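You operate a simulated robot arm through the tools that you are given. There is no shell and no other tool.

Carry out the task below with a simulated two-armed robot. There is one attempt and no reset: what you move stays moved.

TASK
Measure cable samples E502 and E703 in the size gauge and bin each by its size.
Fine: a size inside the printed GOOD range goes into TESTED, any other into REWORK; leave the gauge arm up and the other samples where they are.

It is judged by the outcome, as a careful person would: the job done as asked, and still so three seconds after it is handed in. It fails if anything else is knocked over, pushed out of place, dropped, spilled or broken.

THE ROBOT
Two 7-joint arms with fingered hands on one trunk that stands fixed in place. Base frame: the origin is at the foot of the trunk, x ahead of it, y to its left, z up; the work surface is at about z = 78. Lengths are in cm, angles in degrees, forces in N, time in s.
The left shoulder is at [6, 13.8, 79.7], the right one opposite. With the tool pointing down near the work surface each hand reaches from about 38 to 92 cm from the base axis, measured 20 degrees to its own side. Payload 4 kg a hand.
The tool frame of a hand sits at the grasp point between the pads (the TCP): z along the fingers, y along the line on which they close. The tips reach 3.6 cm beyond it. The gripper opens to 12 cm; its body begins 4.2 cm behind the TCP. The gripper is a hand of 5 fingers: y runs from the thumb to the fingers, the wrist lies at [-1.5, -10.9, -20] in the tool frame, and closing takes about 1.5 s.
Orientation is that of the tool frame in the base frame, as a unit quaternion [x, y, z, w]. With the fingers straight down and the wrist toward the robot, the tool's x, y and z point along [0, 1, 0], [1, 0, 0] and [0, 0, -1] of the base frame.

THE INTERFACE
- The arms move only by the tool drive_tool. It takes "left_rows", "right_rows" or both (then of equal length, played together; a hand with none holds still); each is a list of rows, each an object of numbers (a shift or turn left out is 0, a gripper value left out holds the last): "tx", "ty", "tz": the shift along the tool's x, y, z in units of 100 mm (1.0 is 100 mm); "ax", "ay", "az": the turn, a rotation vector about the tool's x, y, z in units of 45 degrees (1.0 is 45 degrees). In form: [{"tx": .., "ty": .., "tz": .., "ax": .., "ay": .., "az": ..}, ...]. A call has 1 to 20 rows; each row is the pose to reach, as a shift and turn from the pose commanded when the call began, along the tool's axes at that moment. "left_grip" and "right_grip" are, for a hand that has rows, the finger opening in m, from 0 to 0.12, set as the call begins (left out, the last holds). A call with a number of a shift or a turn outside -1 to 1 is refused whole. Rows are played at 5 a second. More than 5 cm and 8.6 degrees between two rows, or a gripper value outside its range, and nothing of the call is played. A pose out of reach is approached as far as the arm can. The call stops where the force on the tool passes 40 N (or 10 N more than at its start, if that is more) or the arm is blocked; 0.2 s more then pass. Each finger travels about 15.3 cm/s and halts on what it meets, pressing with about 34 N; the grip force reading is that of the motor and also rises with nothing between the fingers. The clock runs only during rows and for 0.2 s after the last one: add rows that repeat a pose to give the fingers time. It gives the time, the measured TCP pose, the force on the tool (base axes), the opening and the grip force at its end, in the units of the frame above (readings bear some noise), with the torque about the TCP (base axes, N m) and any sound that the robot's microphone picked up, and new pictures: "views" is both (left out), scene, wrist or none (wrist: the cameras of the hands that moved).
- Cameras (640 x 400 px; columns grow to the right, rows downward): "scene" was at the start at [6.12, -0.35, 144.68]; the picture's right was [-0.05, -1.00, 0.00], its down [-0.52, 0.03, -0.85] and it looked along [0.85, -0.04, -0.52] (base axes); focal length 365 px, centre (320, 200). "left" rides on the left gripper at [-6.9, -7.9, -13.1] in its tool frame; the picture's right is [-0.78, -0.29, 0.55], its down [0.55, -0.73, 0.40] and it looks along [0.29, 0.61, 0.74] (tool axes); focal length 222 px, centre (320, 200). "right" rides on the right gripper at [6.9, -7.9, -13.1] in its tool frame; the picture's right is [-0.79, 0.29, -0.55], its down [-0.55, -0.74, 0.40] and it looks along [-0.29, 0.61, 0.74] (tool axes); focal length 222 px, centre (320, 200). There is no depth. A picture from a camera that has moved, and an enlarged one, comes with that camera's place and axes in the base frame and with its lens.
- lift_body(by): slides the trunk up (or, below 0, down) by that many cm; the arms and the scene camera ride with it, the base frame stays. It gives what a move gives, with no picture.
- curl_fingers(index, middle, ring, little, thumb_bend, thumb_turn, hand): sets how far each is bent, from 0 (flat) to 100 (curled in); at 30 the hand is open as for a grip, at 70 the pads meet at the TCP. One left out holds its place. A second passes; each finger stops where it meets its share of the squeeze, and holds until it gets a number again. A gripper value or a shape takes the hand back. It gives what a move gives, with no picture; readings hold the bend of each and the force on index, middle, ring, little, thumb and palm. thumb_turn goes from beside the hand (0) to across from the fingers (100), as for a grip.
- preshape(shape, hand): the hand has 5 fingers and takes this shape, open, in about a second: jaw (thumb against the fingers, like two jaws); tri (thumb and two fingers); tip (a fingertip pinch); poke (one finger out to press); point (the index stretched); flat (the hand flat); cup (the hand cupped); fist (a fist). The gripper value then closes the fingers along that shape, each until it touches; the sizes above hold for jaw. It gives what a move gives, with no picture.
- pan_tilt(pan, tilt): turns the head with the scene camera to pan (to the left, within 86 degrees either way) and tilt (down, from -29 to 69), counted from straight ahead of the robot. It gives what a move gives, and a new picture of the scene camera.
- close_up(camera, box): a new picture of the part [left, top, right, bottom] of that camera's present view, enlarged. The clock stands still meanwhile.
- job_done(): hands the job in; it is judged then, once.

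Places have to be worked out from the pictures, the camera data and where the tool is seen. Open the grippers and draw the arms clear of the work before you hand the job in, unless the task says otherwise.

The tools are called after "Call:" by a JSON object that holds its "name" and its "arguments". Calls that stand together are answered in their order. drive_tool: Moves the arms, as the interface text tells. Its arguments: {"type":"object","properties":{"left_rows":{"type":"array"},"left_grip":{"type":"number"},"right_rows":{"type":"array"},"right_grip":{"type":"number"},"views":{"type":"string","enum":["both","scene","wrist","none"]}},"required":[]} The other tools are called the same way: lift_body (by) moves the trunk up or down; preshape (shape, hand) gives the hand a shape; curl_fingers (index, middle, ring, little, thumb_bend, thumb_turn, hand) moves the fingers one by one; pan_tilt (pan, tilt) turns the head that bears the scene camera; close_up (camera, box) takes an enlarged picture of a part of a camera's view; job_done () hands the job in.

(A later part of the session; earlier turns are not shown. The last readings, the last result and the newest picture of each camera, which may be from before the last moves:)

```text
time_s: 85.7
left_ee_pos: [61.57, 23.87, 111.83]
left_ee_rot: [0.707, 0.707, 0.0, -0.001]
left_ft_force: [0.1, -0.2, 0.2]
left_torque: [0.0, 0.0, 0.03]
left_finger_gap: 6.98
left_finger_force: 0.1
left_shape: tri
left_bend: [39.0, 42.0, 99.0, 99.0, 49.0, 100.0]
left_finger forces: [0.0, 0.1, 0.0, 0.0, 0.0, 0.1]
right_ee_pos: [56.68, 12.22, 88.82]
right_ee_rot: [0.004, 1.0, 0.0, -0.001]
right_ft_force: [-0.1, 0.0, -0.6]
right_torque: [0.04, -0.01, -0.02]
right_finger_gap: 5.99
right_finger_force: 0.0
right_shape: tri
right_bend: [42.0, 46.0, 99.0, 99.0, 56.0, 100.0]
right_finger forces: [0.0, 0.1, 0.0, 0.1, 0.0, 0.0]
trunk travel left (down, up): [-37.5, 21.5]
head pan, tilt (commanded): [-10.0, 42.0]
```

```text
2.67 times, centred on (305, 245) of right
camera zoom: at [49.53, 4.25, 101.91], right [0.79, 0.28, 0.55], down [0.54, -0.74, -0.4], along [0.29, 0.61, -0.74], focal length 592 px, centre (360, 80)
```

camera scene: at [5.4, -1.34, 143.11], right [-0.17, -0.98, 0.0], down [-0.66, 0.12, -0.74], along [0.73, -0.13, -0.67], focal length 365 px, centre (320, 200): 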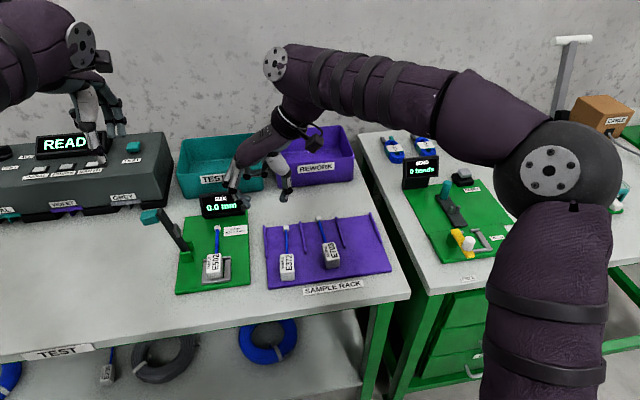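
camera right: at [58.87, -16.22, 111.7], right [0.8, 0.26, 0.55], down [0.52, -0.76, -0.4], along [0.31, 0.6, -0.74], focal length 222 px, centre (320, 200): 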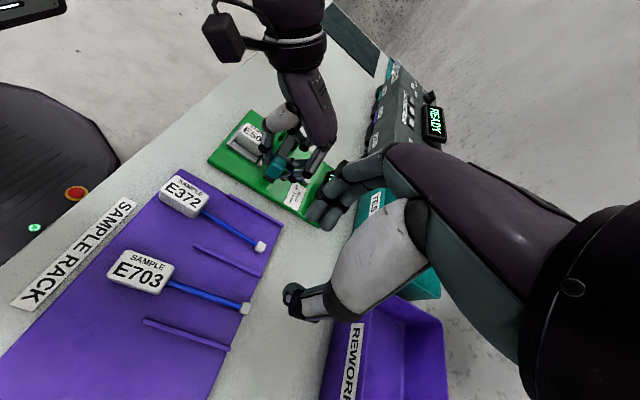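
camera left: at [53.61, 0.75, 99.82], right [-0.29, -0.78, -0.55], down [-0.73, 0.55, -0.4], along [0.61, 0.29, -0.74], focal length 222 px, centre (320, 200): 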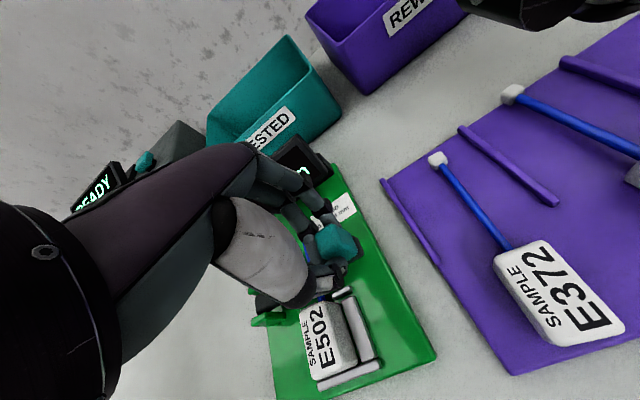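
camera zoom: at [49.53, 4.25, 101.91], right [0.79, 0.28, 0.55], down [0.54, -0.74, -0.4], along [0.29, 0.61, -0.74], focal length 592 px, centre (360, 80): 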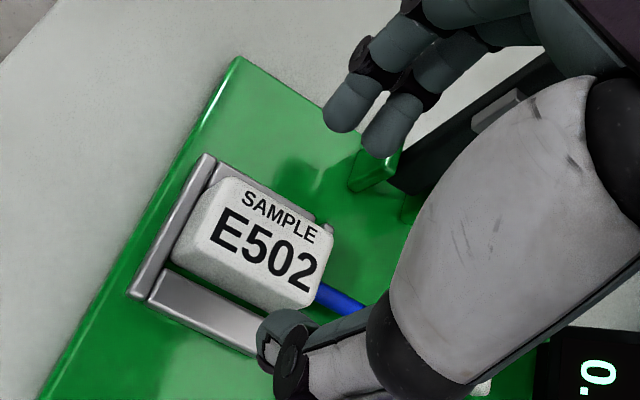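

Aligned. I lower the last 4.9 cm and close on the block.

Call:
{"name": "drive_tool", "arguments": {"right_rows": [{"tz": 0.15}, {"tz": 0.3}, {"tz": 0.42}, {"tz": 0.49}, {"tz": 0.49}], "views": "none"}}

Call:
{"name": "close_up", "arguments": {"camera": "scene", "box": [185, 235, 250, 285]}}

```text
time_s: 86.9
left_ee_pos: [61.48, 23.85, 111.94]
left_ee_rot: [0.707, 0.707, 0.0, 0.0]
left_ft_force: [0.7, -0.5, 0.7]
left_torque: [-0.02, -0.02, -0.03]
left_finger_gap: 6.97
left_finger_force: 0.1
left_shape: tri
left_bend: [39.0, 42.0, 99.0, 99.0, 49.0, 100.0]
left_finger forces: [0.1, 0.0, 0.1, 0.0, 0.1, 0.0]
right_ee_pos: [56.69, 12.3, 84.02]
right_ee_rot: [0.004, 1.0, 0.0, 0.0]
right_ft_force: [0.1, -0.4, 0.0]
right_torque: [0.03, 0.0, -0.02]
right_finger_gap: 6.0
right_finger_force: 0.1
right_shape: tri
right_bend: [42.0, 46.0, 99.0, 99.0, 56.0, 100.0]
right_finger forces: [0.0, 0.1, 0.1, 0.0, 0.0, 0.1]
trunk travel left (down, up): [-37.5, 21.5]
head pan, tilt (commanded): [-10.0, 42.0]
```

```text
8.00 times, centred on (218, 260) of scene
camera zoom: at [5.39, -1.34, 143.11], right [-0.17, -0.98, 0.0], down [-0.66, 0.12, -0.74], along [0.73, -0.13, -0.67], focal length 2921 px, centre (1140, -280)
```

zoom: 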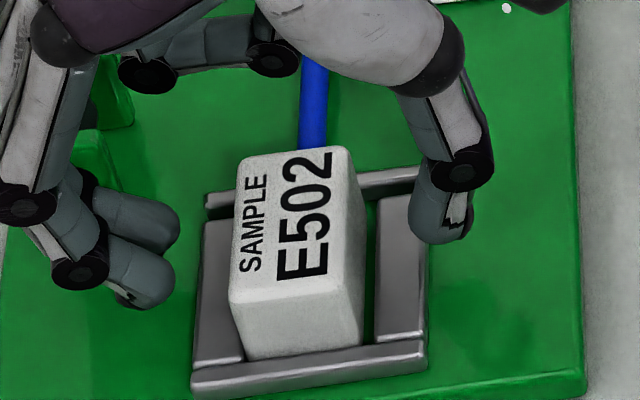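

Both sides are clear of the bars and straddle the block. I close the pinch.

Call:
{"name": "drive_tool", "arguments": {"right_rows": [{}, {}, {}, {}, {}, {}, {}, {}], "right_grip": 0.01, "views": "none"}}

Call:
{"name": "drive_tool", "arguments": {"right_rows": [{"tz": -0.05}, {"tz": -0.12}, {"tz": -0.2}, {"tz": -0.35}, {"tz": -0.55}, {"tz": -0.8}, {"tz": -1.0}, {"tz": -1.0}], "views": "both"}}

```text
time_s: 88.7
left_ee_pos: [61.55, 23.95, 111.87]
left_ee_rot: [0.707, 0.707, 0.001, 0.0]
left_ft_force: [-0.6, 0.0, -0.8]
left_torque: [0.02, 0.0, 0.01]
left_finger_gap: 6.95
left_finger_force: 0.1
left_shape: tri
left_bend: [39.0, 42.0, 99.0, 99.0, 49.0, 100.0]
left_finger forces: [0.0, 0.0, 0.1, 0.1, 0.1, 0.1]
right_ee_pos: [56.69, 12.22, 83.98]
right_ee_rot: [0.004, 1.0, 0.001, 0.0]
right_ft_force: [-0.3, -1.4, 0.1]
right_torque: [-0.04, 0.01, 0.0]
right_finger_gap: 2.13
right_finger_force: 33.4
right_shape: tri
right_bend: [72.0, 61.0, 100.0, 100.0, 69.0, 100.0]
right_finger forces: [16.3, 15.2, 0.0, 0.0, 31.9, 0.0]
trunk travel left (down, up): [-37.5, 21.5]
head pan, tilt (commanded): [-10.0, 42.0]
```

```text
time_s: 90.5
left_ee_pos: [61.54, 24.0, 112.0]
left_ee_rot: [0.708, 0.707, 0.0, 0.0]
left_ft_force: [0.5, -0.5, 0.3]
left_torque: [0.01, 0.02, 0.03]
left_finger_gap: 6.97
left_finger_force: 0.0
left_shape: tri
left_bend: [39.0, 42.0, 99.0, 99.0, 49.0, 100.0]
left_finger forces: [0.0, 0.0, 0.0, 0.0, 0.0, 0.0]
right_ee_pos: [56.69, 12.36, 94.26]
right_ee_rot: [0.004, 1.0, 0.001, -0.001]
right_ft_force: [-0.8, -0.8, -1.1]
right_torque: [0.01, 0.01, -0.02]
right_finger_gap: 2.18
right_finger_force: 33.8
right_shape: tri
right_bend: [72.0, 61.0, 100.0, 100.0, 69.0, 100.0]
right_finger forces: [16.3, 15.4, 0.0, 0.0, 31.7, 0.0]
trunk travel left (down, up): [-37.5, 21.5]
head pan, tilt (commanded): [-10.0, 42.0]
camera scene: at [5.4, -1.34, 143.11], right [-0.17, -0.98, 0.0], down [-0.66, 0.12, -0.74], along [0.73, -0.13, -0.67], focal length 365 px, centre (320, 200)
camera right: at [49.61, 4.41, 107.2], right [0.79, 0.28, 0.55], down [0.54, -0.74, -0.4], along [0.29, 0.61, -0.74], focal length 222 px, centre (320, 200)
```

scene: 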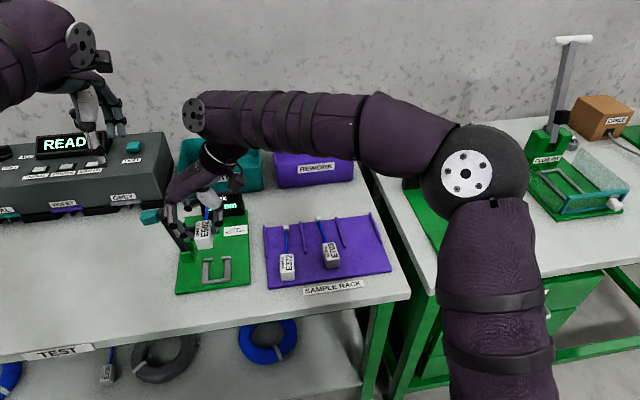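
right: 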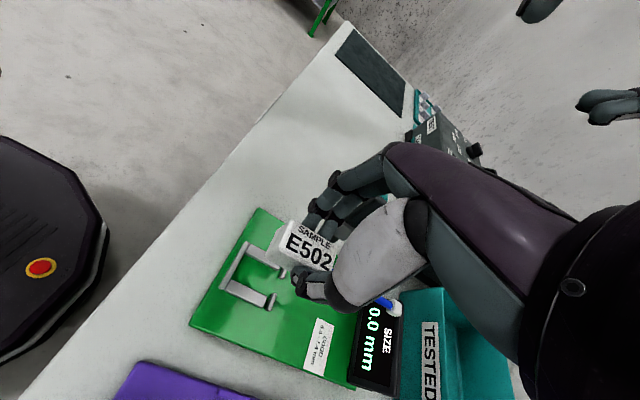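

E502 is lifted. The bins (x ≈83–99) are out of reach with the wrist out to the side, so I'll turn the hand back to wrist-toward-robot, with the cable then pointing right. First I raise and move right to open space.

Call:
{"name": "drive_tool", "arguments": {"right_rows": [{"tz": -0.2}, {"tz": -0.4, "ty": -0.1}, {"tz": -0.6, "ty": -0.3}, {"tz": -0.6, "ty": -0.5}, {"tz": -0.6, "ty": -0.7}, {"tz": -0.6, "ty": -0.9}, {"tz": -0.6, "ty": -1.0}, {"tz": -0.6, "ty": -1.0}], "views": "none"}}

Call:
{"name": "drive_tool", "arguments": {"right_rows": [{"az": 0.15, "ty": -0.1}, {"az": 0.3, "ty": -0.2}, {"az": 0.45, "ty": -0.3}, {"az": 0.6, "ty": -0.4}, {"az": 0.75, "ty": -0.5}, {"az": 0.9, "ty": -0.6}, {"az": 1.0, "ty": -0.7}, {"az": 1.0, "ty": -0.7}], "views": "scene"}}

```text
time_s: 92.3
left_ee_pos: [61.6, 23.96, 111.86]
left_ee_rot: [0.707, 0.707, 0.0, -0.001]
left_ft_force: [0.5, -0.2, -0.1]
left_torque: [0.0, -0.05, 0.01]
left_finger_gap: 6.97
left_finger_force: 0.1
left_shape: tri
left_bend: [39.0, 42.0, 99.0, 99.0, 49.0, 100.0]
left_finger forces: [0.0, 0.0, 0.1, 0.1, 0.0, 0.0]
right_ee_pos: [56.81, 2.13, 100.04]
right_ee_rot: [0.004, 1.0, -0.001, -0.001]
right_ft_force: [0.3, -0.1, -1.0]
right_torque: [0.0, 0.02, 0.04]
right_finger_gap: 2.16
right_finger_force: 33.6
right_shape: tri
right_bend: [72.0, 61.0, 100.0, 100.0, 69.0, 100.0]
right_finger forces: [16.3, 15.4, 0.1, 0.1, 31.8, 0.0]
trunk travel left (down, up): [-37.5, 21.5]
head pan, tilt (commanded): [-10.0, 42.0]
```

```text
time_s: 94.1
left_ee_pos: [61.53, 24.0, 111.95]
left_ee_rot: [0.707, 0.707, 0.0, 0.0]
left_ft_force: [0.0, -0.4, -0.7]
left_torque: [-0.02, 0.0, 0.01]
left_finger_gap: 6.99
left_finger_force: 0.1
left_shape: tri
left_bend: [39.0, 42.0, 99.0, 99.0, 49.0, 100.0]
left_finger forces: [0.0, 0.0, 0.0, 0.1, 0.0, 0.1]
right_ee_pos: [56.6, -4.86, 100.22]
right_ee_rot: [0.387, 0.922, 0.0, -0.001]
right_ft_force: [-0.4, 0.6, -0.7]
right_torque: [0.03, 0.02, 0.0]
right_finger_gap: 2.17
right_finger_force: 34.1
right_shape: tri
right_bend: [72.0, 61.0, 100.0, 100.0, 69.0, 100.0]
right_finger forces: [16.2, 15.4, 0.1, 0.0, 31.8, 0.0]
trunk travel left (down, up): [-37.5, 21.5]
head pan, tilt (commanded): [-10.0, 42.0]
camera scene: at [5.4, -1.34, 143.11], right [-0.17, -0.98, 0.0], down [-0.66, 0.12, -0.74], along [0.73, -0.13, -0.67], focal length 365 px, centre (320, 200)
```

scene: 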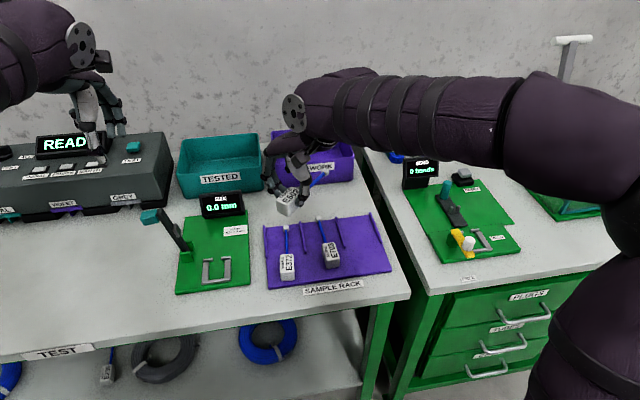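

Halfway turned, with the grip steady. I finish the turn and shift to y≈−8.7.

Call:
{"name": "drive_tool", "arguments": {"right_rows": [{"az": 0.15, "tx": -0.04, "ty": -0.04}, {"az": 0.3, "tx": -0.08, "ty": -0.08}, {"az": 0.45, "tx": -0.12, "ty": -0.12}, {"az": 0.6, "tx": -0.16, "ty": -0.16}, {"az": 0.75, "tx": -0.2, "ty": -0.2}, {"az": 0.9, "tx": -0.24, "ty": -0.24}, {"az": 1.0, "tx": -0.271, "ty": -0.266}, {"az": 1.0, "tx": -0.271, "ty": -0.266}], "views": "both"}}

```text
time_s: 95.9
left_ee_pos: [61.6, 23.93, 111.91]
left_ee_rot: [0.707, 0.707, 0.0, 0.0]
left_ft_force: [0.8, -0.5, -0.1]
left_torque: [0.02, 0.01, -0.01]
left_finger_gap: 6.96
left_finger_force: 0.1
left_shape: tri
left_bend: [39.0, 42.0, 99.0, 99.0, 49.0, 100.0]
left_finger forces: [0.0, 0.0, 0.0, 0.0, 0.1, 0.0]
right_ee_pos: [56.66, -8.6, 100.14]
right_ee_rot: [0.711, 0.703, 0.0, 0.0]
right_ft_force: [-0.6, 0.5, -1.7]
right_torque: [-0.03, 0.01, 0.02]
right_finger_gap: 2.13
right_finger_force: 34.2
right_shape: tri
right_bend: [72.0, 61.0, 100.0, 100.0, 69.0, 100.0]
right_finger forces: [16.2, 15.6, 0.0, 0.0, 31.6, 0.0]
trunk travel left (down, up): [-37.5, 21.5]
head pan, tilt (commanded): [-10.0, 42.0]
camera scene: at [5.39, -1.34, 143.11], right [-0.17, -0.98, 0.0], down [-0.66, 0.12, -0.74], along [0.73, -0.13, -0.67], focal length 365 px, centre (320, 200)
camera right: at [48.74, -1.73, 113.23], right [0.28, -0.79, 0.55], down [-0.74, -0.54, -0.4], along [0.61, -0.29, -0.74], focal length 222 px, centre (320, 200)
```

scene: 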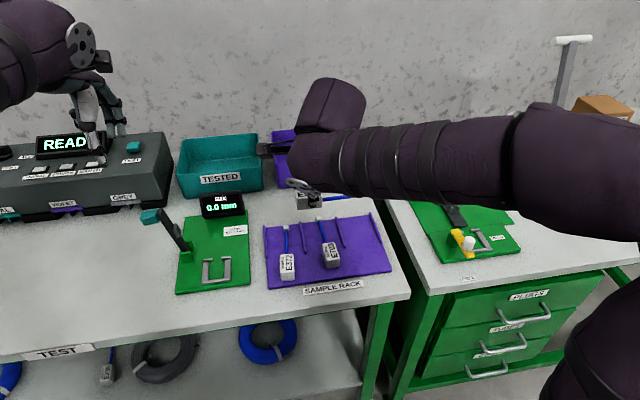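
right: 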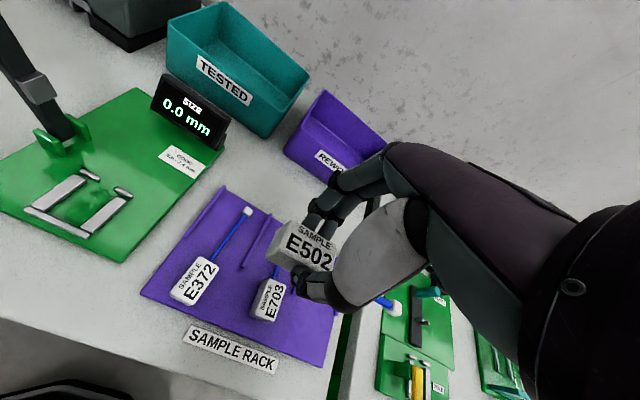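

Orientation is right: wrist toward the robot, cable pointing right. I move forward toward the REWORK bin at this height.

Call:
{"name": "drive_tool", "arguments": {"right_rows": [{"ty": 0.2}, {"ty": 0.4}, {"ty": 0.6}, {"ty": 0.8}, {"ty": 1.0}, {"ty": 1.0}], "views": "none"}}

Call:
{"name": "drive_tool", "arguments": {"right_rows": [{"ty": 0.2}, {"ty": 0.4}, {"ty": 0.6}, {"ty": 0.8}, {"ty": 1.0}, {"ty": 1.0}], "views": "scene"}}

```text
time_s: 97.3
left_ee_pos: [61.56, 23.83, 111.97]
left_ee_rot: [0.708, 0.706, 0.0, 0.0]
left_ft_force: [-0.1, -0.9, -0.2]
left_torque: [0.03, 0.02, 0.01]
left_finger_gap: 6.95
left_finger_force: 0.1
left_shape: tri
left_bend: [39.0, 42.0, 99.0, 99.0, 49.0, 100.0]
left_finger forces: [0.0, 0.0, 0.0, 0.0, 0.1, 0.0]
right_ee_pos: [66.78, -8.93, 99.99]
right_ee_rot: [0.71, 0.704, -0.001, 0.0]
right_ft_force: [0.3, 0.4, -0.8]
right_torque: [0.0, -0.02, 0.0]
right_finger_gap: 2.17
right_finger_force: 33.5
right_shape: tri
right_bend: [72.0, 61.0, 100.0, 100.0, 69.0, 100.0]
right_finger forces: [16.3, 15.5, 0.0, 0.0, 31.9, 0.0]
trunk travel left (down, up): [-37.5, 21.5]
head pan, tilt (commanded): [-10.0, 42.0]
```

```text
time_s: 98.7
left_ee_pos: [61.51, 24.03, 111.95]
left_ee_rot: [0.707, 0.707, 0.001, 0.0]
left_ft_force: [0.1, 0.3, -0.5]
left_torque: [-0.01, -0.04, -0.03]
left_finger_gap: 6.96
left_finger_force: 0.1
left_shape: tri
left_bend: [39.0, 42.0, 99.0, 99.0, 49.0, 100.0]
left_finger forces: [0.0, 0.0, 0.0, 0.0, 0.0, 0.0]
right_ee_pos: [76.56, -8.89, 100.07]
right_ee_rot: [0.71, 0.704, 0.0, 0.0]
right_ft_force: [-0.2, -0.3, -0.8]
right_torque: [0.03, 0.01, 0.0]
right_finger_gap: 2.17
right_finger_force: 34.0
right_shape: tri
right_bend: [72.0, 61.0, 100.0, 100.0, 69.0, 100.0]
right_finger forces: [16.2, 15.6, 0.1, 0.1, 31.7, 0.0]
trunk travel left (down, up): [-37.5, 21.5]
head pan, tilt (commanded): [-10.0, 42.0]
camera scene: at [5.39, -1.34, 143.11], right [-0.17, -0.98, 0.0], down [-0.66, 0.12, -0.74], along [0.73, -0.13, -0.67], focal length 365 px, centre (320, 200)
```

scene: 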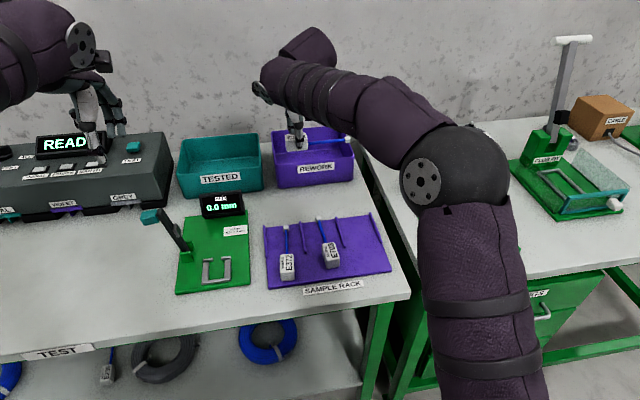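

E502 is approaching the REWORK bin. Another 10 cm forward.

Call:
{"name": "drive_tool", "arguments": {"right_rows": [{"ty": 0.2}, {"ty": 0.4}, {"ty": 0.6}, {"ty": 0.8}, {"ty": 1.0}, {"ty": 1.0}], "views": "both"}}

Call:
{"name": "close_up", "arguments": {"camera": "scene", "box": [250, 70, 380, 200]}}

```text
time_s: 100.1
left_ee_pos: [61.47, 23.99, 112.09]
left_ee_rot: [0.707, 0.707, 0.0, 0.0]
left_ft_force: [0.1, 0.2, 0.5]
left_torque: [0.03, -0.03, 0.01]
left_finger_gap: 6.95
left_finger_force: 0.2
left_shape: tri
left_bend: [39.0, 42.0, 99.0, 99.0, 49.0, 100.0]
left_finger forces: [0.0, 0.0, 0.0, 0.0, 0.0, 0.1]
right_ee_pos: [84.38, -9.1, 99.17]
right_ee_rot: [0.71, 0.704, 0.001, 0.0]
right_ft_force: [-0.1, 0.4, -1.0]
right_torque: [0.02, -0.02, 0.05]
right_finger_gap: 2.15
right_finger_force: 34.3
right_shape: tri
right_bend: [72.0, 61.0, 100.0, 100.0, 69.0, 100.0]
right_finger forces: [16.1, 15.6, 0.0, 0.0, 31.8, 0.0]
right hand out of reach, approached as far as the arm can: row 4, 5, 6
trunk travel left (down, up): [-37.5, 21.5]
head pan, tilt (commanded): [-10.0, 42.0]
camera scene: at [5.37, -1.35, 143.11], right [-0.17, -0.98, 0.0], down [-0.66, 0.12, -0.74], along [0.73, -0.13, -0.67], focal length 365 px, centre (320, 200)
camera right: at [76.35, -2.23, 112.23], right [0.28, -0.79, 0.55], down [-0.74, -0.54, -0.4], along [0.61, -0.29, -0.74], focal length 222 px, centre (320, 200)
```

scene: 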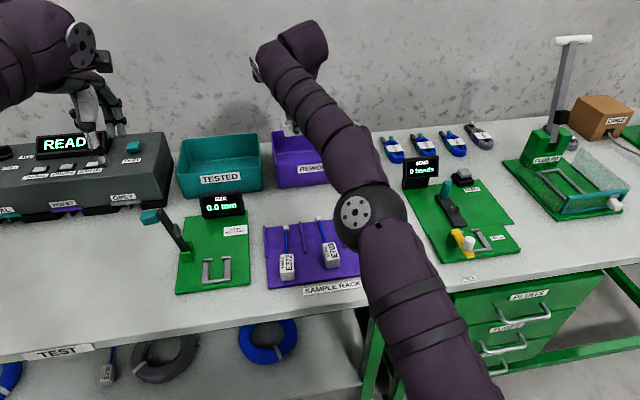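
right: 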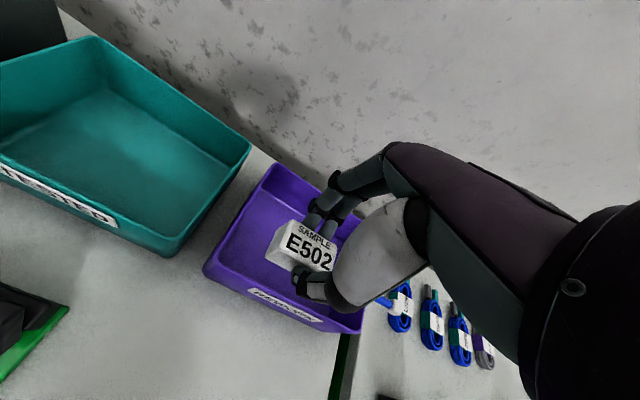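

```text
3.08 times, centred on (315, 135) of scene
camera zoom: at [5.37, -1.35, 143.11], right [-0.17, -0.98, 0.0], down [-0.66, 0.12, -0.74], along [0.73, -0.13, -0.67], focal length 1124 px, centre (335, 400)
```

zoom: 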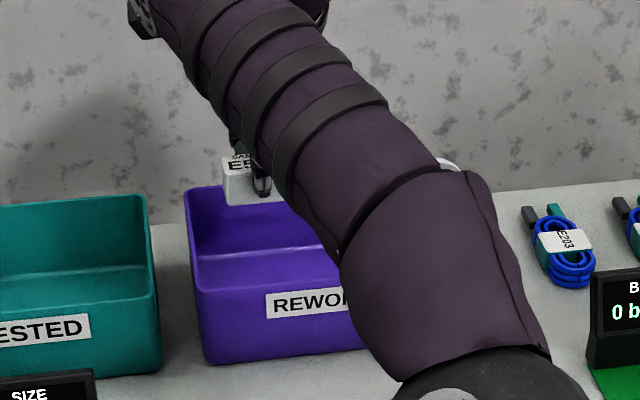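

The arm is at full stretch at this height. Raising the trunk will bring the shoulder level with the work and give more forward reach, so I lift it 12 cm.

Call:
{"name": "lift_body", "arguments": {"by": 12}}

```text
time_s: 101.6
left_ee_pos: [61.58, 23.99, 124.03]
left_ee_rot: [0.707, 0.707, 0.001, 0.0]
left_ft_force: [0.3, 0.0, 0.0]
left_torque: [0.03, 0.0, -0.03]
left_finger_gap: 6.95
left_finger_force: 0.0
left_shape: tri
left_bend: [39.0, 42.0, 99.0, 99.0, 49.0, 100.0]
left_finger forces: [0.0, 0.1, 0.0, 0.0, 0.0, 0.0]
right_ee_pos: [84.38, -9.23, 111.2]
right_ee_rot: [0.711, 0.704, 0.0, 0.0]
right_ft_force: [0.7, -1.0, -0.6]
right_torque: [0.0, -0.02, 0.04]
right_finger_gap: 2.18
right_finger_force: 34.1
right_shape: tri
right_bend: [72.0, 61.0, 100.0, 100.0, 69.0, 100.0]
right_finger forces: [16.2, 15.6, 0.1, 0.0, 31.8, 0.0]
trunk travel left (down, up): [-49.5, 9.5]
head pan, tilt (commanded): [-10.0, 42.0]
```

I lower the hand 10 cm with the trunk raised and check where it ends up relative to the bin.

Call:
{"name": "drive_tool", "arguments": {"right_rows": [{"tz": 0.2}, {"tz": 0.4}, {"tz": 0.6}, {"tz": 0.8}, {"tz": 1.0}, {"tz": 1.0}], "views": "both"}}

```text
time_s: 103.0
left_ee_pos: [61.64, 23.95, 123.98]
left_ee_rot: [0.708, 0.706, 0.0, -0.001]
left_ft_force: [-0.5, 0.3, -0.3]
left_torque: [0.04, 0.01, -0.03]
left_finger_gap: 6.98
left_finger_force: 0.2
left_shape: tri
left_bend: [39.0, 42.0, 99.0, 99.0, 49.0, 100.0]
left_finger forces: [0.0, 0.0, 0.0, 0.0, 0.0, 0.1]
right_ee_pos: [84.28, -9.23, 101.18]
right_ee_rot: [0.71, 0.704, 0.0, 0.0]
right_ft_force: [0.7, 0.1, -0.3]
right_torque: [0.02, 0.02, 0.02]
right_finger_gap: 2.17
right_finger_force: 34.0
right_shape: tri
right_bend: [72.0, 61.0, 100.0, 100.0, 69.0, 100.0]
right_finger forces: [16.2, 15.6, 0.0, 0.0, 31.7, 0.0]
trunk travel left (down, up): [-49.5, 9.5]
head pan, tilt (commanded): [-10.0, 42.0]
camera scene: at [5.4, -1.34, 155.11], right [-0.17, -0.98, 0.0], down [-0.66, 0.12, -0.74], along [0.73, -0.13, -0.67], focal length 365 px, centre (320, 200)
camera right: at [76.29, -2.16, 114.31], right [0.28, -0.79, 0.55], down [-0.74, -0.54, -0.4], along [0.61, -0.29, -0.74], focal length 222 px, centre (320, 200)
```

scene: 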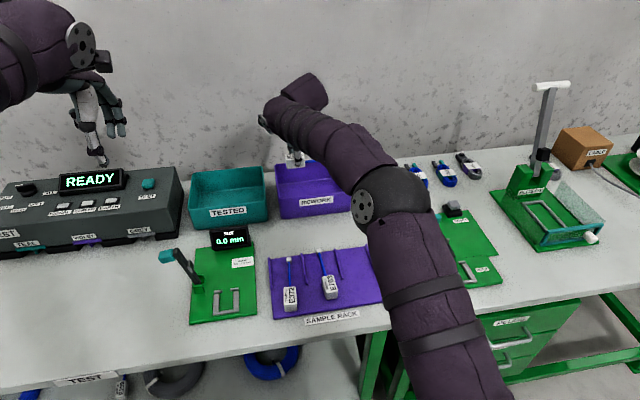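
right: 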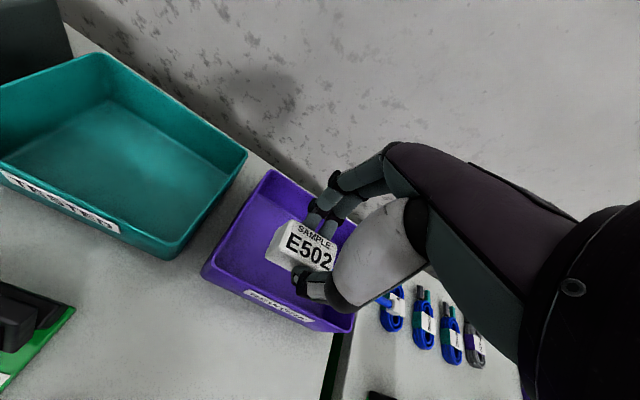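

The bin spans x 82.5–99 and y −24.5…−3.3. I move forward 5.5 cm so the block is over the bin's middle with its cable inside the width.

Call:
{"name": "drive_tool", "arguments": {"right_rows": [{"ty": 0.15}, {"ty": 0.3}, {"ty": 0.45}, {"ty": 0.55}, {"ty": 0.55}], "views": "none"}}

Call:
{"name": "drive_tool", "arguments": {"right_rows": [{"tz": 0.2}, {"tz": 0.4}, {"tz": 0.6}, {"tz": 0.7}, {"tz": 0.7}], "views": "both"}}

```text
time_s: 104.2
left_ee_pos: [61.54, 23.91, 123.84]
left_ee_rot: [0.707, 0.707, 0.001, -0.002]
left_ft_force: [0.5, -0.2, 0.5]
left_torque: [0.01, -0.02, 0.02]
left_finger_gap: 6.97
left_finger_force: 0.1
left_shape: tri
left_bend: [39.0, 42.0, 99.0, 99.0, 49.0, 100.0]
left_finger forces: [0.0, 0.0, 0.0, 0.1, 0.1, 0.0]
right_ee_pos: [87.35, -9.58, 100.04]
right_ee_rot: [0.71, 0.704, 0.0, 0.0]
right_ft_force: [0.1, 0.6, -1.2]
right_torque: [0.04, -0.01, 0.02]
right_finger_gap: 2.12
right_finger_force: 34.3
right_shape: tri
right_bend: [72.0, 61.0, 100.0, 100.0, 69.0, 100.0]
right_finger forces: [16.1, 15.5, 0.1, 0.0, 31.7, 0.0]
right hand out of reach, approached as far as the arm can: row 2, 3, 4, 5
trunk travel left (down, up): [-49.5, 9.5]
head pan, tilt (commanded): [-10.0, 42.0]
```

```text
time_s: 105.4
left_ee_pos: [61.51, 23.91, 123.83]
left_ee_rot: [0.708, 0.707, 0.0, 0.001]
left_ft_force: [-1.0, 0.1, 0.1]
left_torque: [-0.01, 0.0, -0.02]
left_finger_gap: 6.99
left_finger_force: 0.0
left_shape: tri
left_bend: [39.0, 42.0, 99.0, 99.0, 49.0, 100.0]
left_finger forces: [0.0, 0.0, 0.0, 0.0, 0.0, 0.0]
right_ee_pos: [87.14, -9.86, 92.9]
right_ee_rot: [0.71, 0.704, -0.001, 0.0]
right_ft_force: [-0.1, 0.4, -0.8]
right_torque: [0.0, 0.01, 0.02]
right_finger_gap: 2.16
right_finger_force: 34.2
right_shape: tri
right_bend: [72.0, 61.0, 100.0, 100.0, 69.0, 100.0]
right_finger forces: [16.2, 15.5, 0.0, 0.1, 31.7, 0.0]
trunk travel left (down, up): [-49.5, 9.5]
head pan, tilt (commanded): [-10.0, 42.0]
camera scene: at [5.4, -1.34, 155.11], right [-0.17, -0.98, 0.0], down [-0.66, 0.12, -0.74], along [0.73, -0.13, -0.67], focal length 365 px, centre (320, 200)
camera right: at [79.2, -2.78, 106.04], right [0.28, -0.79, 0.55], down [-0.74, -0.54, -0.4], along [0.61, -0.29, -0.74], focal length 222 px, centre (320, 200)
```

scene: 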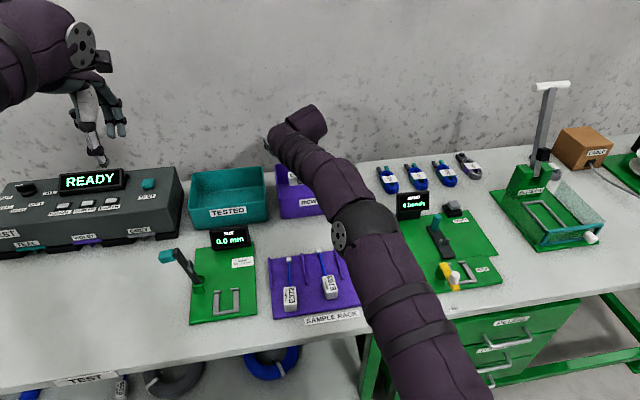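
right: 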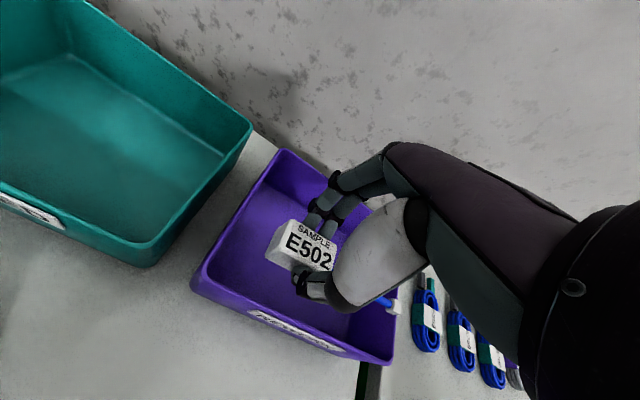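

The block hangs over the bin with the cable cap inside. I go 2 cm further forward to give the thumb room from the front wall, lowering a little.

Call:
{"name": "drive_tool", "arguments": {"right_rows": [{"ty": 0.1, "tz": 0.03}, {"ty": 0.2, "tz": 0.06}, {"ty": 0.2, "tz": 0.06}], "views": "none"}}

Call:
{"name": "close_up", "arguments": {"camera": "right", "box": [180, 130, 440, 370]}}

```text
time_s: 106.2
left_ee_pos: [61.6, 23.75, 123.96]
left_ee_rot: [0.707, 0.707, -0.001, 0.0]
left_ft_force: [-0.4, 1.3, -0.4]
left_torque: [-0.02, -0.01, -0.03]
left_finger_gap: 6.98
left_finger_force: 0.1
left_shape: tri
left_bend: [39.0, 42.0, 99.0, 99.0, 49.0, 100.0]
left_finger forces: [0.0, 0.0, 0.1, 0.0, 0.1, 0.0]
right_ee_pos: [88.3, -10.01, 91.74]
right_ee_rot: [0.71, 0.704, 0.0, 0.0]
right_ft_force: [0.1, 0.4, -0.7]
right_torque: [0.01, -0.01, -0.01]
right_finger_gap: 2.14
right_finger_force: 34.0
right_shape: tri
right_bend: [72.0, 61.0, 100.0, 100.0, 69.0, 100.0]
right_finger forces: [16.1, 15.4, 0.1, 0.0, 31.6, 0.1]
right hand out of reach, approached as far as the arm can: row 2, 3
trunk travel left (down, up): [-49.5, 9.5]
head pan, tilt (commanded): [-10.0, 42.0]
```

```text
1.67 times, centred on (310, 250) of right
camera zoom: at [80.37, -3.06, 104.83], right [0.28, -0.79, 0.55], down [-0.74, -0.54, -0.4], along [0.61, -0.29, -0.74], focal length 370 px, centre (337, 117)
```

zoom: 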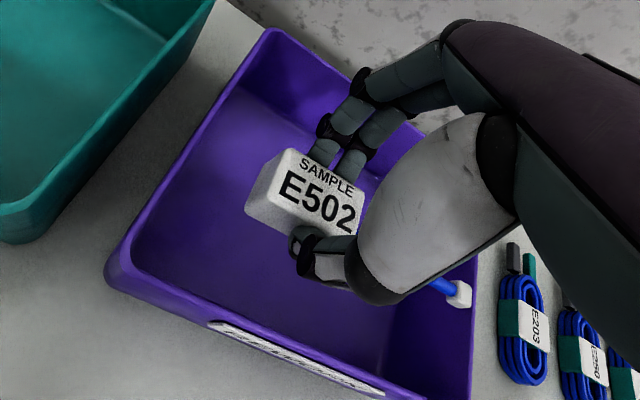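

The sample is fully within the bin's outline. I lower it 7 cm into the bin.

Call:
{"name": "drive_tool", "arguments": {"right_rows": [{"tz": 0.15}, {"tz": 0.3}, {"tz": 0.45}, {"tz": 0.6}, {"tz": 0.7}, {"tz": 0.7}], "views": "none"}}

Call:
{"name": "close_up", "arguments": {"camera": "right", "box": [180, 130, 440, 370]}}

Call:
{"name": "close_up", "arguments": {"camera": "scene", "box": [250, 90, 380, 230]}}

```text
time_s: 107.6
left_ee_pos: [61.51, 23.96, 123.91]
left_ee_rot: [0.707, 0.707, 0.0, 0.0]
left_ft_force: [-0.7, 0.3, 0.8]
left_torque: [0.06, 0.0, 0.03]
left_finger_gap: 6.98
left_finger_force: 0.0
left_shape: tri
left_bend: [39.0, 42.0, 99.0, 99.0, 49.0, 100.0]
left_finger forces: [0.0, 0.0, 0.0, 0.0, 0.0, 0.0]
right_ee_pos: [88.25, -9.99, 84.68]
right_ee_rot: [0.71, 0.704, 0.0, -0.001]
right_ft_force: [0.9, 0.1, -0.7]
right_torque: [0.02, 0.0, 0.01]
right_finger_gap: 2.16
right_finger_force: 34.4
right_shape: tri
right_bend: [72.0, 61.0, 100.0, 100.0, 69.0, 100.0]
right_finger forces: [16.0, 15.5, 0.1, 0.1, 31.6, 0.1]
trunk travel left (down, up): [-49.5, 9.5]
head pan, tilt (commanded): [-10.0, 42.0]
```

```text
1.67 times, centred on (310, 250) of right
camera zoom: at [80.33, -3.04, 97.76], right [0.28, -0.79, 0.55], down [-0.74, -0.54, -0.4], along [0.61, -0.29, -0.74], focal length 370 px, centre (337, 117)
```

zoom: 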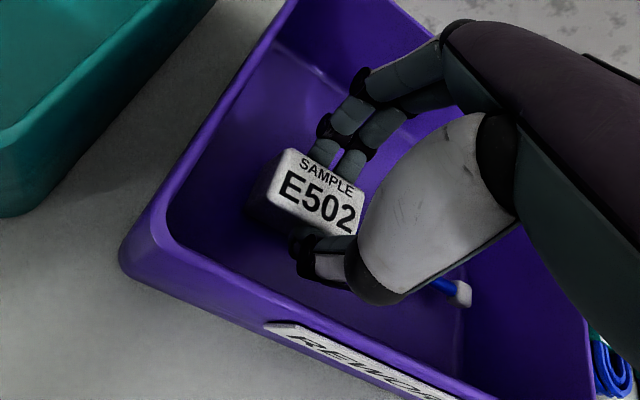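

```text
2.86 times, centred on (315, 160) of scene
camera zoom: at [5.41, -1.34, 155.11], right [-0.17, -0.98, 0.0], down [-0.66, 0.12, -0.74], along [0.73, -0.13, -0.67], focal length 1043 px, centre (334, 314)
```

zoom: 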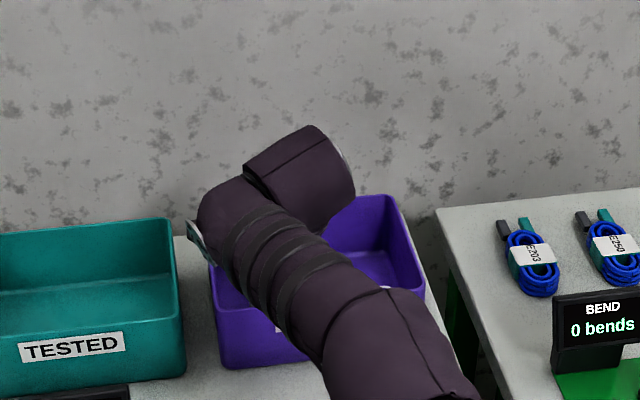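

It's inside the bin, about a centimetre above the floor. I lower in small steps until it touches.

Call:
{"name": "drive_tool", "arguments": {"right_rows": [{"tz": 0.03}, {"tz": 0.06}, {"tz": 0.06}], "views": "none"}}

Call:
{"name": "drive_tool", "arguments": {"right_rows": [{"tz": 0.02}, {"tz": 0.04}, {"tz": 0.04}], "views": "none"}}

```text
time_s: 108.4
left_ee_pos: [61.57, 23.91, 123.96]
left_ee_rot: [0.707, 0.707, 0.0, 0.0]
left_ft_force: [0.5, 0.2, -0.2]
left_torque: [0.0, 0.01, 0.02]
left_finger_gap: 6.96
left_finger_force: 0.0
left_shape: tri
left_bend: [39.0, 42.0, 99.0, 99.0, 49.0, 100.0]
left_finger forces: [0.0, 0.1, 0.1, 0.1, 0.0, 0.0]
right_ee_pos: [88.25, -10.06, 84.17]
right_ee_rot: [0.711, 0.704, 0.0, -0.001]
right_ft_force: [0.1, -0.7, -1.2]
right_torque: [0.01, 0.0, 0.0]
right_finger_gap: 2.16
right_finger_force: 34.0
right_shape: tri
right_bend: [72.0, 61.0, 100.0, 100.0, 69.0, 100.0]
right_finger forces: [16.0, 15.6, 0.0, 0.1, 31.6, 0.0]
trunk travel left (down, up): [-49.5, 9.5]
head pan, tilt (commanded): [-10.0, 42.0]
```

```text
time_s: 109.2
left_ee_pos: [61.61, 23.93, 123.95]
left_ee_rot: [0.707, 0.707, 0.001, -0.001]
left_ft_force: [-0.5, -0.2, -0.2]
left_torque: [0.02, -0.05, 0.02]
left_finger_gap: 6.99
left_finger_force: 0.2
left_shape: tri
left_bend: [39.0, 42.0, 99.0, 99.0, 49.0, 100.0]
left_finger forces: [0.0, 0.0, 0.0, 0.0, 0.1, 0.0]
right_ee_pos: [88.41, -9.92, 83.77]
right_ee_rot: [0.71, 0.704, 0.0, -0.001]
right_ft_force: [-0.2, 0.6, -0.9]
right_torque: [0.01, 0.03, -0.03]
right_finger_gap: 2.13
right_finger_force: 34.0
right_shape: tri
right_bend: [72.0, 61.0, 100.0, 100.0, 69.0, 100.0]
right_finger forces: [15.9, 15.6, 0.1, 0.0, 31.5, 0.1]
trunk travel left (down, up): [-49.5, 9.5]
head pan, tilt (commanded): [-10.0, 42.0]
```

No contact yet. Continuing down in 3 mm steps.

Call:
{"name": "drive_tool", "arguments": {"right_rows": [{"tz": 0.015}, {"tz": 0.03}, {"tz": 0.03}], "views": "none"}}

Call:
{"name": "drive_tool", "arguments": {"right_rows": [{"tz": 0.015}, {"tz": 0.03}, {"tz": 0.03}], "views": "none"}}

```text
time_s: 110.0
left_ee_pos: [61.7, 23.91, 124.01]
left_ee_rot: [0.706, 0.708, 0.001, 0.001]
left_ft_force: [-0.6, -0.3, -0.2]
left_torque: [-0.02, 0.03, 0.01]
left_finger_gap: 6.98
left_finger_force: 0.0
left_shape: tri
left_bend: [39.0, 42.0, 99.0, 99.0, 49.0, 100.0]
left_finger forces: [0.0, 0.0, 0.1, 0.1, 0.1, 0.0]
right_ee_pos: [88.37, -10.05, 83.45]
right_ee_rot: [0.71, 0.704, 0.0, -0.001]
right_ft_force: [0.6, -0.8, -0.7]
right_torque: [0.03, 0.01, -0.01]
right_finger_gap: 2.15
right_finger_force: 33.8
right_shape: tri
right_bend: [72.0, 61.0, 100.0, 100.0, 69.0, 100.0]
right_finger forces: [16.1, 15.5, 0.0, 0.0, 31.5, 0.0]
trunk travel left (down, up): [-49.5, 9.5]
head pan, tilt (commanded): [-10.0, 42.0]
```

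```text
time_s: 110.8
left_ee_pos: [61.47, 23.92, 123.95]
left_ee_rot: [0.707, 0.707, 0.0, 0.001]
left_ft_force: [-0.3, 0.3, 0.9]
left_torque: [-0.01, 0.0, 0.01]
left_finger_gap: 6.99
left_finger_force: 0.0
left_shape: tri
left_bend: [39.0, 42.0, 99.0, 99.0, 49.0, 100.0]
left_finger forces: [0.0, 0.1, 0.1, 0.0, 0.1, 0.0]
right_ee_pos: [88.28, -10.11, 83.25]
right_ee_rot: [0.71, 0.705, 0.002, 0.0]
right_ft_force: [-0.3, 0.2, 0.9]
right_torque: [0.01, -0.07, 0.01]
right_finger_gap: 2.16
right_finger_force: 33.7
right_shape: tri
right_bend: [72.0, 60.0, 100.0, 100.0, 69.0, 100.0]
right_finger forces: [16.4, 16.1, 0.1, 0.1, 32.1, 0.0]
trunk travel left (down, up): [-49.5, 9.5]
head pan, tilt (commanded): [-10.0, 42.0]
```

It just touched the floor at TCP z≈83.2. I open the fingers to release E502 in REWORK.

Call:
{"name": "drive_tool", "arguments": {"right_rows": [{"tz": 0.008}, {"tz": 0.008}, {"tz": 0.008}], "views": "none"}}

Call:
{"name": "drive_tool", "arguments": {"right_rows": [{}, {}, {}, {}, {}], "right_grip": 0.055, "views": "wrist"}}

```text
time_s: 111.6
left_ee_pos: [61.52, 23.88, 124.05]
left_ee_rot: [0.707, 0.707, 0.0, 0.0]
left_ft_force: [-0.9, 0.2, 0.1]
left_torque: [0.04, -0.01, 0.01]
left_finger_gap: 6.95
left_finger_force: 0.1
left_shape: tri
left_bend: [39.0, 42.0, 99.0, 99.0, 49.0, 100.0]
left_finger forces: [0.0, 0.1, 0.0, 0.0, 0.1, 0.0]
right_ee_pos: [88.44, -10.01, 83.28]
right_ee_rot: [0.71, 0.704, 0.001, 0.0]
right_ft_force: [1.0, -0.2, 5.5]
right_torque: [0.04, -0.06, 0.02]
right_finger_gap: 2.2
right_finger_force: 34.9
right_shape: tri
right_bend: [72.0, 60.0, 100.0, 100.0, 69.0, 100.0]
right_finger forces: [16.9, 16.7, 0.0, 0.0, 32.6, 0.1]
trunk travel left (down, up): [-49.5, 9.5]
head pan, tilt (commanded): [-10.0, 42.0]
```

```text
time_s: 112.8
left_ee_pos: [61.66, 23.94, 123.91]
left_ee_rot: [0.707, 0.707, 0.001, 0.0]
left_ft_force: [-0.9, 0.7, 0.2]
left_torque: [0.03, 0.01, 0.01]
left_finger_gap: 6.96
left_finger_force: 0.0
left_shape: tri
left_bend: [39.0, 42.0, 99.0, 99.0, 49.0, 100.0]
left_finger forces: [0.0, 0.0, 0.0, 0.0, 0.0, 0.1]
right_ee_pos: [88.35, -9.98, 83.08]
right_ee_rot: [0.71, 0.704, 0.0, 0.0]
right_ft_force: [0.6, -0.4, 0.9]
right_torque: [-0.01, -0.04, 0.02]
right_finger_gap: 5.46
right_finger_force: 0.1
right_shape: tri
right_bend: [44.0, 48.0, 99.0, 99.0, 60.0, 100.0]
right_finger forces: [0.0, 0.0, 0.1, 0.1, 0.4, 0.0]
trunk travel left (down, up): [-49.5, 9.5]
head pan, tilt (commanded): [-10.0, 42.0]
camera right: at [80.35, -3.02, 96.13], right [0.28, -0.79, 0.55], down [-0.74, -0.54, -0.4], along [0.61, -0.29, -0.74], focal length 222 px, centre (320, 200)
```

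right: 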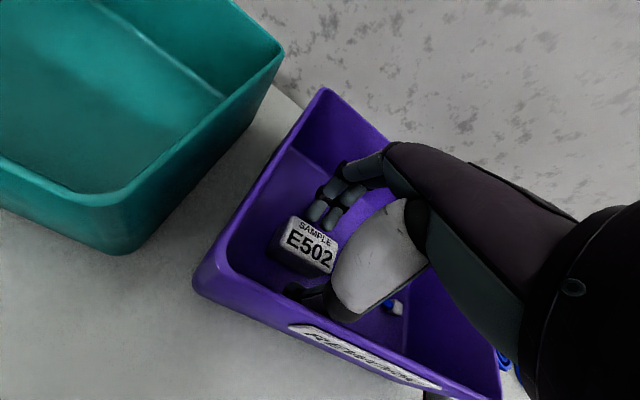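

E502 rests on the REWORK bin floor and is free of the fingers. I lift the hand straight up out of the bin.

Call:
{"name": "drive_tool", "arguments": {"right_rows": [{"tz": -0.05}, {"tz": -0.15}, {"tz": -0.3}, {"tz": -0.5}, {"tz": -0.75}, {"tz": -1.0}, {"tz": -1.0}], "views": "wrist"}}

```text
time_s: 114.4
left_ee_pos: [61.53, 24.0, 123.91]
left_ee_rot: [0.707, 0.707, 0.0, 0.0]
left_ft_force: [-0.5, 0.2, -0.4]
left_torque: [0.01, 0.01, 0.0]
left_finger_gap: 6.94
left_finger_force: 0.2
left_shape: tri
left_bend: [39.0, 42.0, 99.0, 99.0, 49.0, 100.0]
left_finger forces: [0.0, 0.1, 0.1, 0.0, 0.0, 0.1]
right_ee_pos: [88.21, -9.98, 93.08]
right_ee_rot: [0.71, 0.704, 0.0, -0.001]
right_ft_force: [-0.3, 0.6, 0.6]
right_torque: [0.0, 0.0, -0.02]
right_finger_gap: 5.49
right_finger_force: 0.1
right_shape: tri
right_bend: [44.0, 48.0, 99.0, 99.0, 60.0, 100.0]
right_finger forces: [0.0, 0.0, 0.1, 0.0, 0.0, 0.0]
trunk travel left (down, up): [-49.5, 9.5]
head pan, tilt (commanded): [-10.0, 42.0]
camera right: at [80.24, -3.07, 106.2], right [0.28, -0.79, 0.55], down [-0.74, -0.54, -0.4], along [0.61, -0.29, -0.74], focal length 222 px, centre (320, 200)
```

right: 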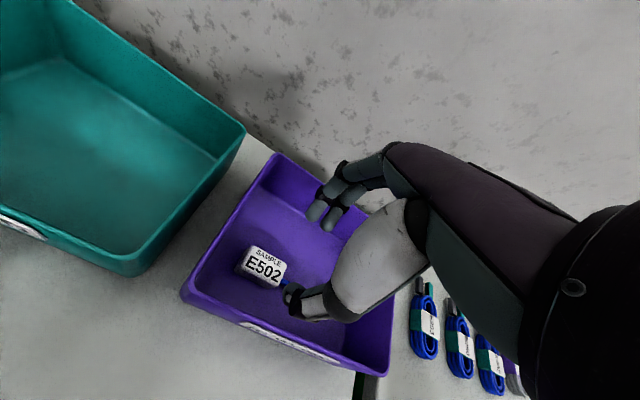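

E502 lies in the REWORK bin. I retreat up and back toward the rack area.

Call:
{"name": "drive_tool", "arguments": {"right_rows": [{"tz": -0.15}, {"tz": -0.3, "ty": -0.15}, {"tz": -0.4, "ty": -0.35}, {"tz": -0.4, "ty": -0.55}, {"tz": -0.4, "ty": -0.75}, {"tz": -0.4, "ty": -0.95}, {"tz": -0.4, "ty": -1.0}], "views": "none"}}

Call:
{"name": "drive_tool", "arguments": {"right_rows": [{"ty": -0.2}, {"ty": -0.4}, {"ty": -0.6}, {"ty": -0.8}, {"ty": -1.0}, {"ty": -1.0}], "views": "none"}}

Call:
{"name": "drive_tool", "arguments": {"right_rows": [{"ty": -0.2}, {"ty": -0.4}, {"ty": -0.6}, {"ty": -0.8}, {"ty": -1.0}, {"ty": -1.0}], "views": "scene"}}

```text
time_s: 116.0
left_ee_pos: [61.55, 23.94, 123.88]
left_ee_rot: [0.707, 0.707, 0.0, -0.001]
left_ft_force: [1.3, -0.7, -0.7]
left_torque: [-0.01, 0.02, 0.01]
left_finger_gap: 6.98
left_finger_force: 0.0
left_shape: tri
left_bend: [39.0, 42.0, 99.0, 99.0, 49.0, 100.0]
left_finger forces: [0.0, 0.1, 0.1, 0.0, 0.0, 0.0]
right_ee_pos: [78.24, -9.97, 96.98]
right_ee_rot: [0.71, 0.704, 0.001, 0.0]
right_ft_force: [-0.9, -0.2, -0.2]
right_torque: [0.0, -0.02, 0.0]
right_finger_gap: 5.48
right_finger_force: 0.1
right_shape: tri
right_bend: [44.0, 48.0, 99.0, 99.0, 60.0, 100.0]
right_finger forces: [0.0, 0.0, 0.1, 0.0, 0.0, 0.0]
trunk travel left (down, up): [-49.5, 9.5]
head pan, tilt (commanded): [-10.0, 42.0]
```

```text
time_s: 117.4
left_ee_pos: [61.62, 23.95, 123.88]
left_ee_rot: [0.708, 0.707, 0.0, 0.0]
left_ft_force: [0.2, 0.3, 0.3]
left_torque: [-0.02, -0.02, -0.05]
left_finger_gap: 6.98
left_finger_force: 0.0
left_shape: tri
left_bend: [39.0, 42.0, 99.0, 99.0, 49.0, 100.0]
left_finger forces: [0.0, 0.0, 0.0, 0.0, 0.0, 0.0]
right_ee_pos: [68.41, -9.83, 97.09]
right_ee_rot: [0.71, 0.704, 0.0, 0.0]
right_ft_force: [-0.3, -0.6, 0.3]
right_torque: [0.01, 0.0, 0.0]
right_finger_gap: 5.5
right_finger_force: 0.0
right_shape: tri
right_bend: [44.0, 48.0, 99.0, 99.0, 60.0, 100.0]
right_finger forces: [0.0, 0.1, 0.0, 0.0, 0.1, 0.0]
trunk travel left (down, up): [-49.5, 9.5]
head pan, tilt (commanded): [-10.0, 42.0]
```

```text
time_s: 118.8
left_ee_pos: [61.53, 23.92, 123.86]
left_ee_rot: [0.706, 0.708, 0.0, -0.001]
left_ft_force: [0.2, 0.7, 0.2]
left_torque: [0.0, -0.01, 0.01]
left_finger_gap: 7.0
left_finger_force: 0.1
left_shape: tri
left_bend: [39.0, 42.0, 99.0, 99.0, 49.0, 100.0]
left_finger forces: [0.0, 0.0, 0.1, 0.0, 0.0, 0.0]
right_ee_pos: [58.36, -9.8, 96.98]
right_ee_rot: [0.71, 0.704, 0.001, 0.0]
right_ft_force: [0.4, 0.7, -0.3]
right_torque: [-0.01, -0.03, 0.01]
right_finger_gap: 5.48
right_finger_force: 0.1
right_shape: tri
right_bend: [44.0, 48.0, 99.0, 99.0, 60.0, 100.0]
right_finger forces: [0.0, 0.0, 0.0, 0.1, 0.0, 0.0]
trunk travel left (down, up): [-49.5, 9.5]
head pan, tilt (commanded): [-10.0, 42.0]
camera scene: at [5.42, -1.34, 155.11], right [-0.17, -0.98, 0.0], down [-0.66, 0.12, -0.74], along [0.73, -0.13, -0.67], focal length 365 px, centre (320, 200)
```

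scene: 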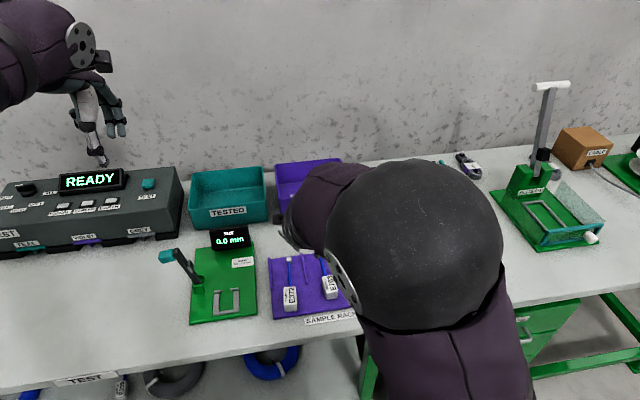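

Clear of the bin. I raise the right hand 12 cm, then lower the trunk back to its original height so the camera geometry matches my earlier measurements.

Call:
{"name": "drive_tool", "arguments": {"right_rows": [{"tz": -0.2}, {"tz": -0.4}, {"tz": -0.6}, {"tz": -0.8}, {"tz": -1.0}, {"tz": -1.0}], "views": "none"}}

Call:
{"name": "drive_tool", "arguments": {"right_rows": [{"az": -0.17, "tz": -0.05}, {"az": -0.34, "tz": -0.1}, {"az": -0.5, "tz": -0.15}, {"az": -0.67, "tz": -0.2}, {"az": -0.84, "tz": -0.25}, {"az": -1.0, "tz": -0.3}, {"az": -1.0, "tz": -0.3}], "views": "none"}}

Call:
{"name": "drive_tool", "arguments": {"right_rows": [{"az": -0.17}, {"az": -0.34}, {"az": -0.5}, {"az": -0.67}, {"az": -0.84}, {"az": -1.0}, {"az": -1.0}], "views": "scene"}}

```text
time_s: 120.2
left_ee_pos: [61.55, 23.99, 123.96]
left_ee_rot: [0.707, 0.708, 0.0, 0.001]
left_ft_force: [-0.6, 0.0, -0.9]
left_torque: [-0.01, -0.04, -0.03]
left_finger_gap: 6.96
left_finger_force: 0.0
left_shape: tri
left_bend: [39.0, 42.0, 99.0, 99.0, 49.0, 100.0]
left_finger forces: [0.1, 0.0, 0.0, 0.0, 0.1, 0.0]
right_ee_pos: [58.29, -9.63, 107.12]
right_ee_rot: [0.71, 0.704, 0.0, 0.0]
right_ft_force: [1.1, 0.7, -0.6]
right_torque: [-0.01, 0.0, 0.02]
right_finger_gap: 5.5
right_finger_force: 0.1
right_shape: tri
right_bend: [44.0, 48.0, 99.0, 99.0, 60.0, 100.0]
right_finger forces: [0.0, 0.0, 0.0, 0.0, 0.0, 0.0]
trunk travel left (down, up): [-49.5, 9.5]
head pan, tilt (commanded): [-10.0, 42.0]
```

```text
time_s: 121.8
left_ee_pos: [61.66, 23.86, 124.01]
left_ee_rot: [0.707, 0.707, 0.0, 0.0]
left_ft_force: [0.1, 0.1, -0.6]
left_torque: [-0.03, 0.04, 0.0]
left_finger_gap: 6.99
left_finger_force: 0.1
left_shape: tri
left_bend: [39.0, 42.0, 99.0, 99.0, 49.0, 100.0]
left_finger forces: [0.0, 0.0, 0.0, 0.0, 0.0, 0.0]
right_ee_pos: [58.28, -9.7, 110.12]
right_ee_rot: [0.385, 0.923, 0.001, 0.001]
right_ft_force: [0.1, -0.6, -0.2]
right_torque: [0.01, 0.01, -0.02]
right_finger_gap: 5.5
right_finger_force: 0.1
right_shape: tri
right_bend: [44.0, 48.0, 99.0, 99.0, 60.0, 100.0]
right_finger forces: [0.0, 0.0, 0.0, 0.0, 0.0, 0.0]
trunk travel left (down, up): [-49.5, 9.5]
head pan, tilt (commanded): [-10.0, 42.0]
```

```text
time_s: 123.4
left_ee_pos: [61.45, 23.86, 123.9]
left_ee_rot: [0.707, 0.707, 0.001, 0.0]
left_ft_force: [-0.7, -0.3, -0.2]
left_torque: [0.0, -0.01, 0.0]
left_finger_gap: 6.96
left_finger_force: 0.1
left_shape: tri
left_bend: [39.0, 42.0, 99.0, 99.0, 49.0, 100.0]
left_finger forces: [0.0, 0.0, 0.0, 0.0, 0.0, 0.1]
right_ee_pos: [58.22, -9.69, 110.14]
right_ee_rot: [0.003, 1.0, 0.001, 0.0]
right_ft_force: [-0.7, -0.4, 0.1]
right_torque: [-0.02, 0.03, 0.0]
right_finger_gap: 5.5
right_finger_force: 0.1
right_shape: tri
right_bend: [44.0, 48.0, 99.0, 99.0, 60.0, 100.0]
right_finger forces: [0.0, 0.0, 0.0, 0.0, 0.0, 0.0]
trunk travel left (down, up): [-49.5, 9.5]
head pan, tilt (commanded): [-10.0, 42.0]
camera scene: at [5.37, -1.34, 155.11], right [-0.17, -0.98, 0.0], down [-0.66, 0.12, -0.74], along [0.73, -0.13, -0.67], focal length 365 px, centre (320, 200)
```

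scene: 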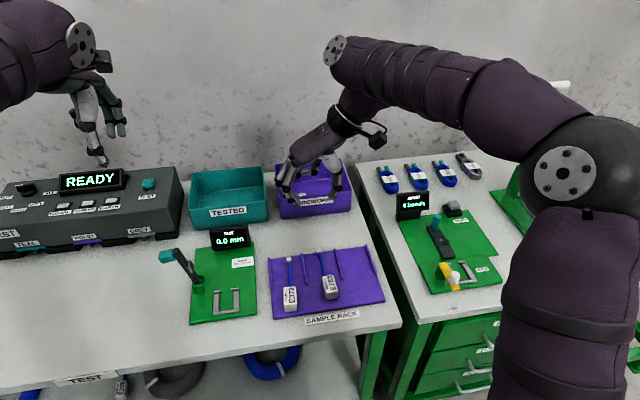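

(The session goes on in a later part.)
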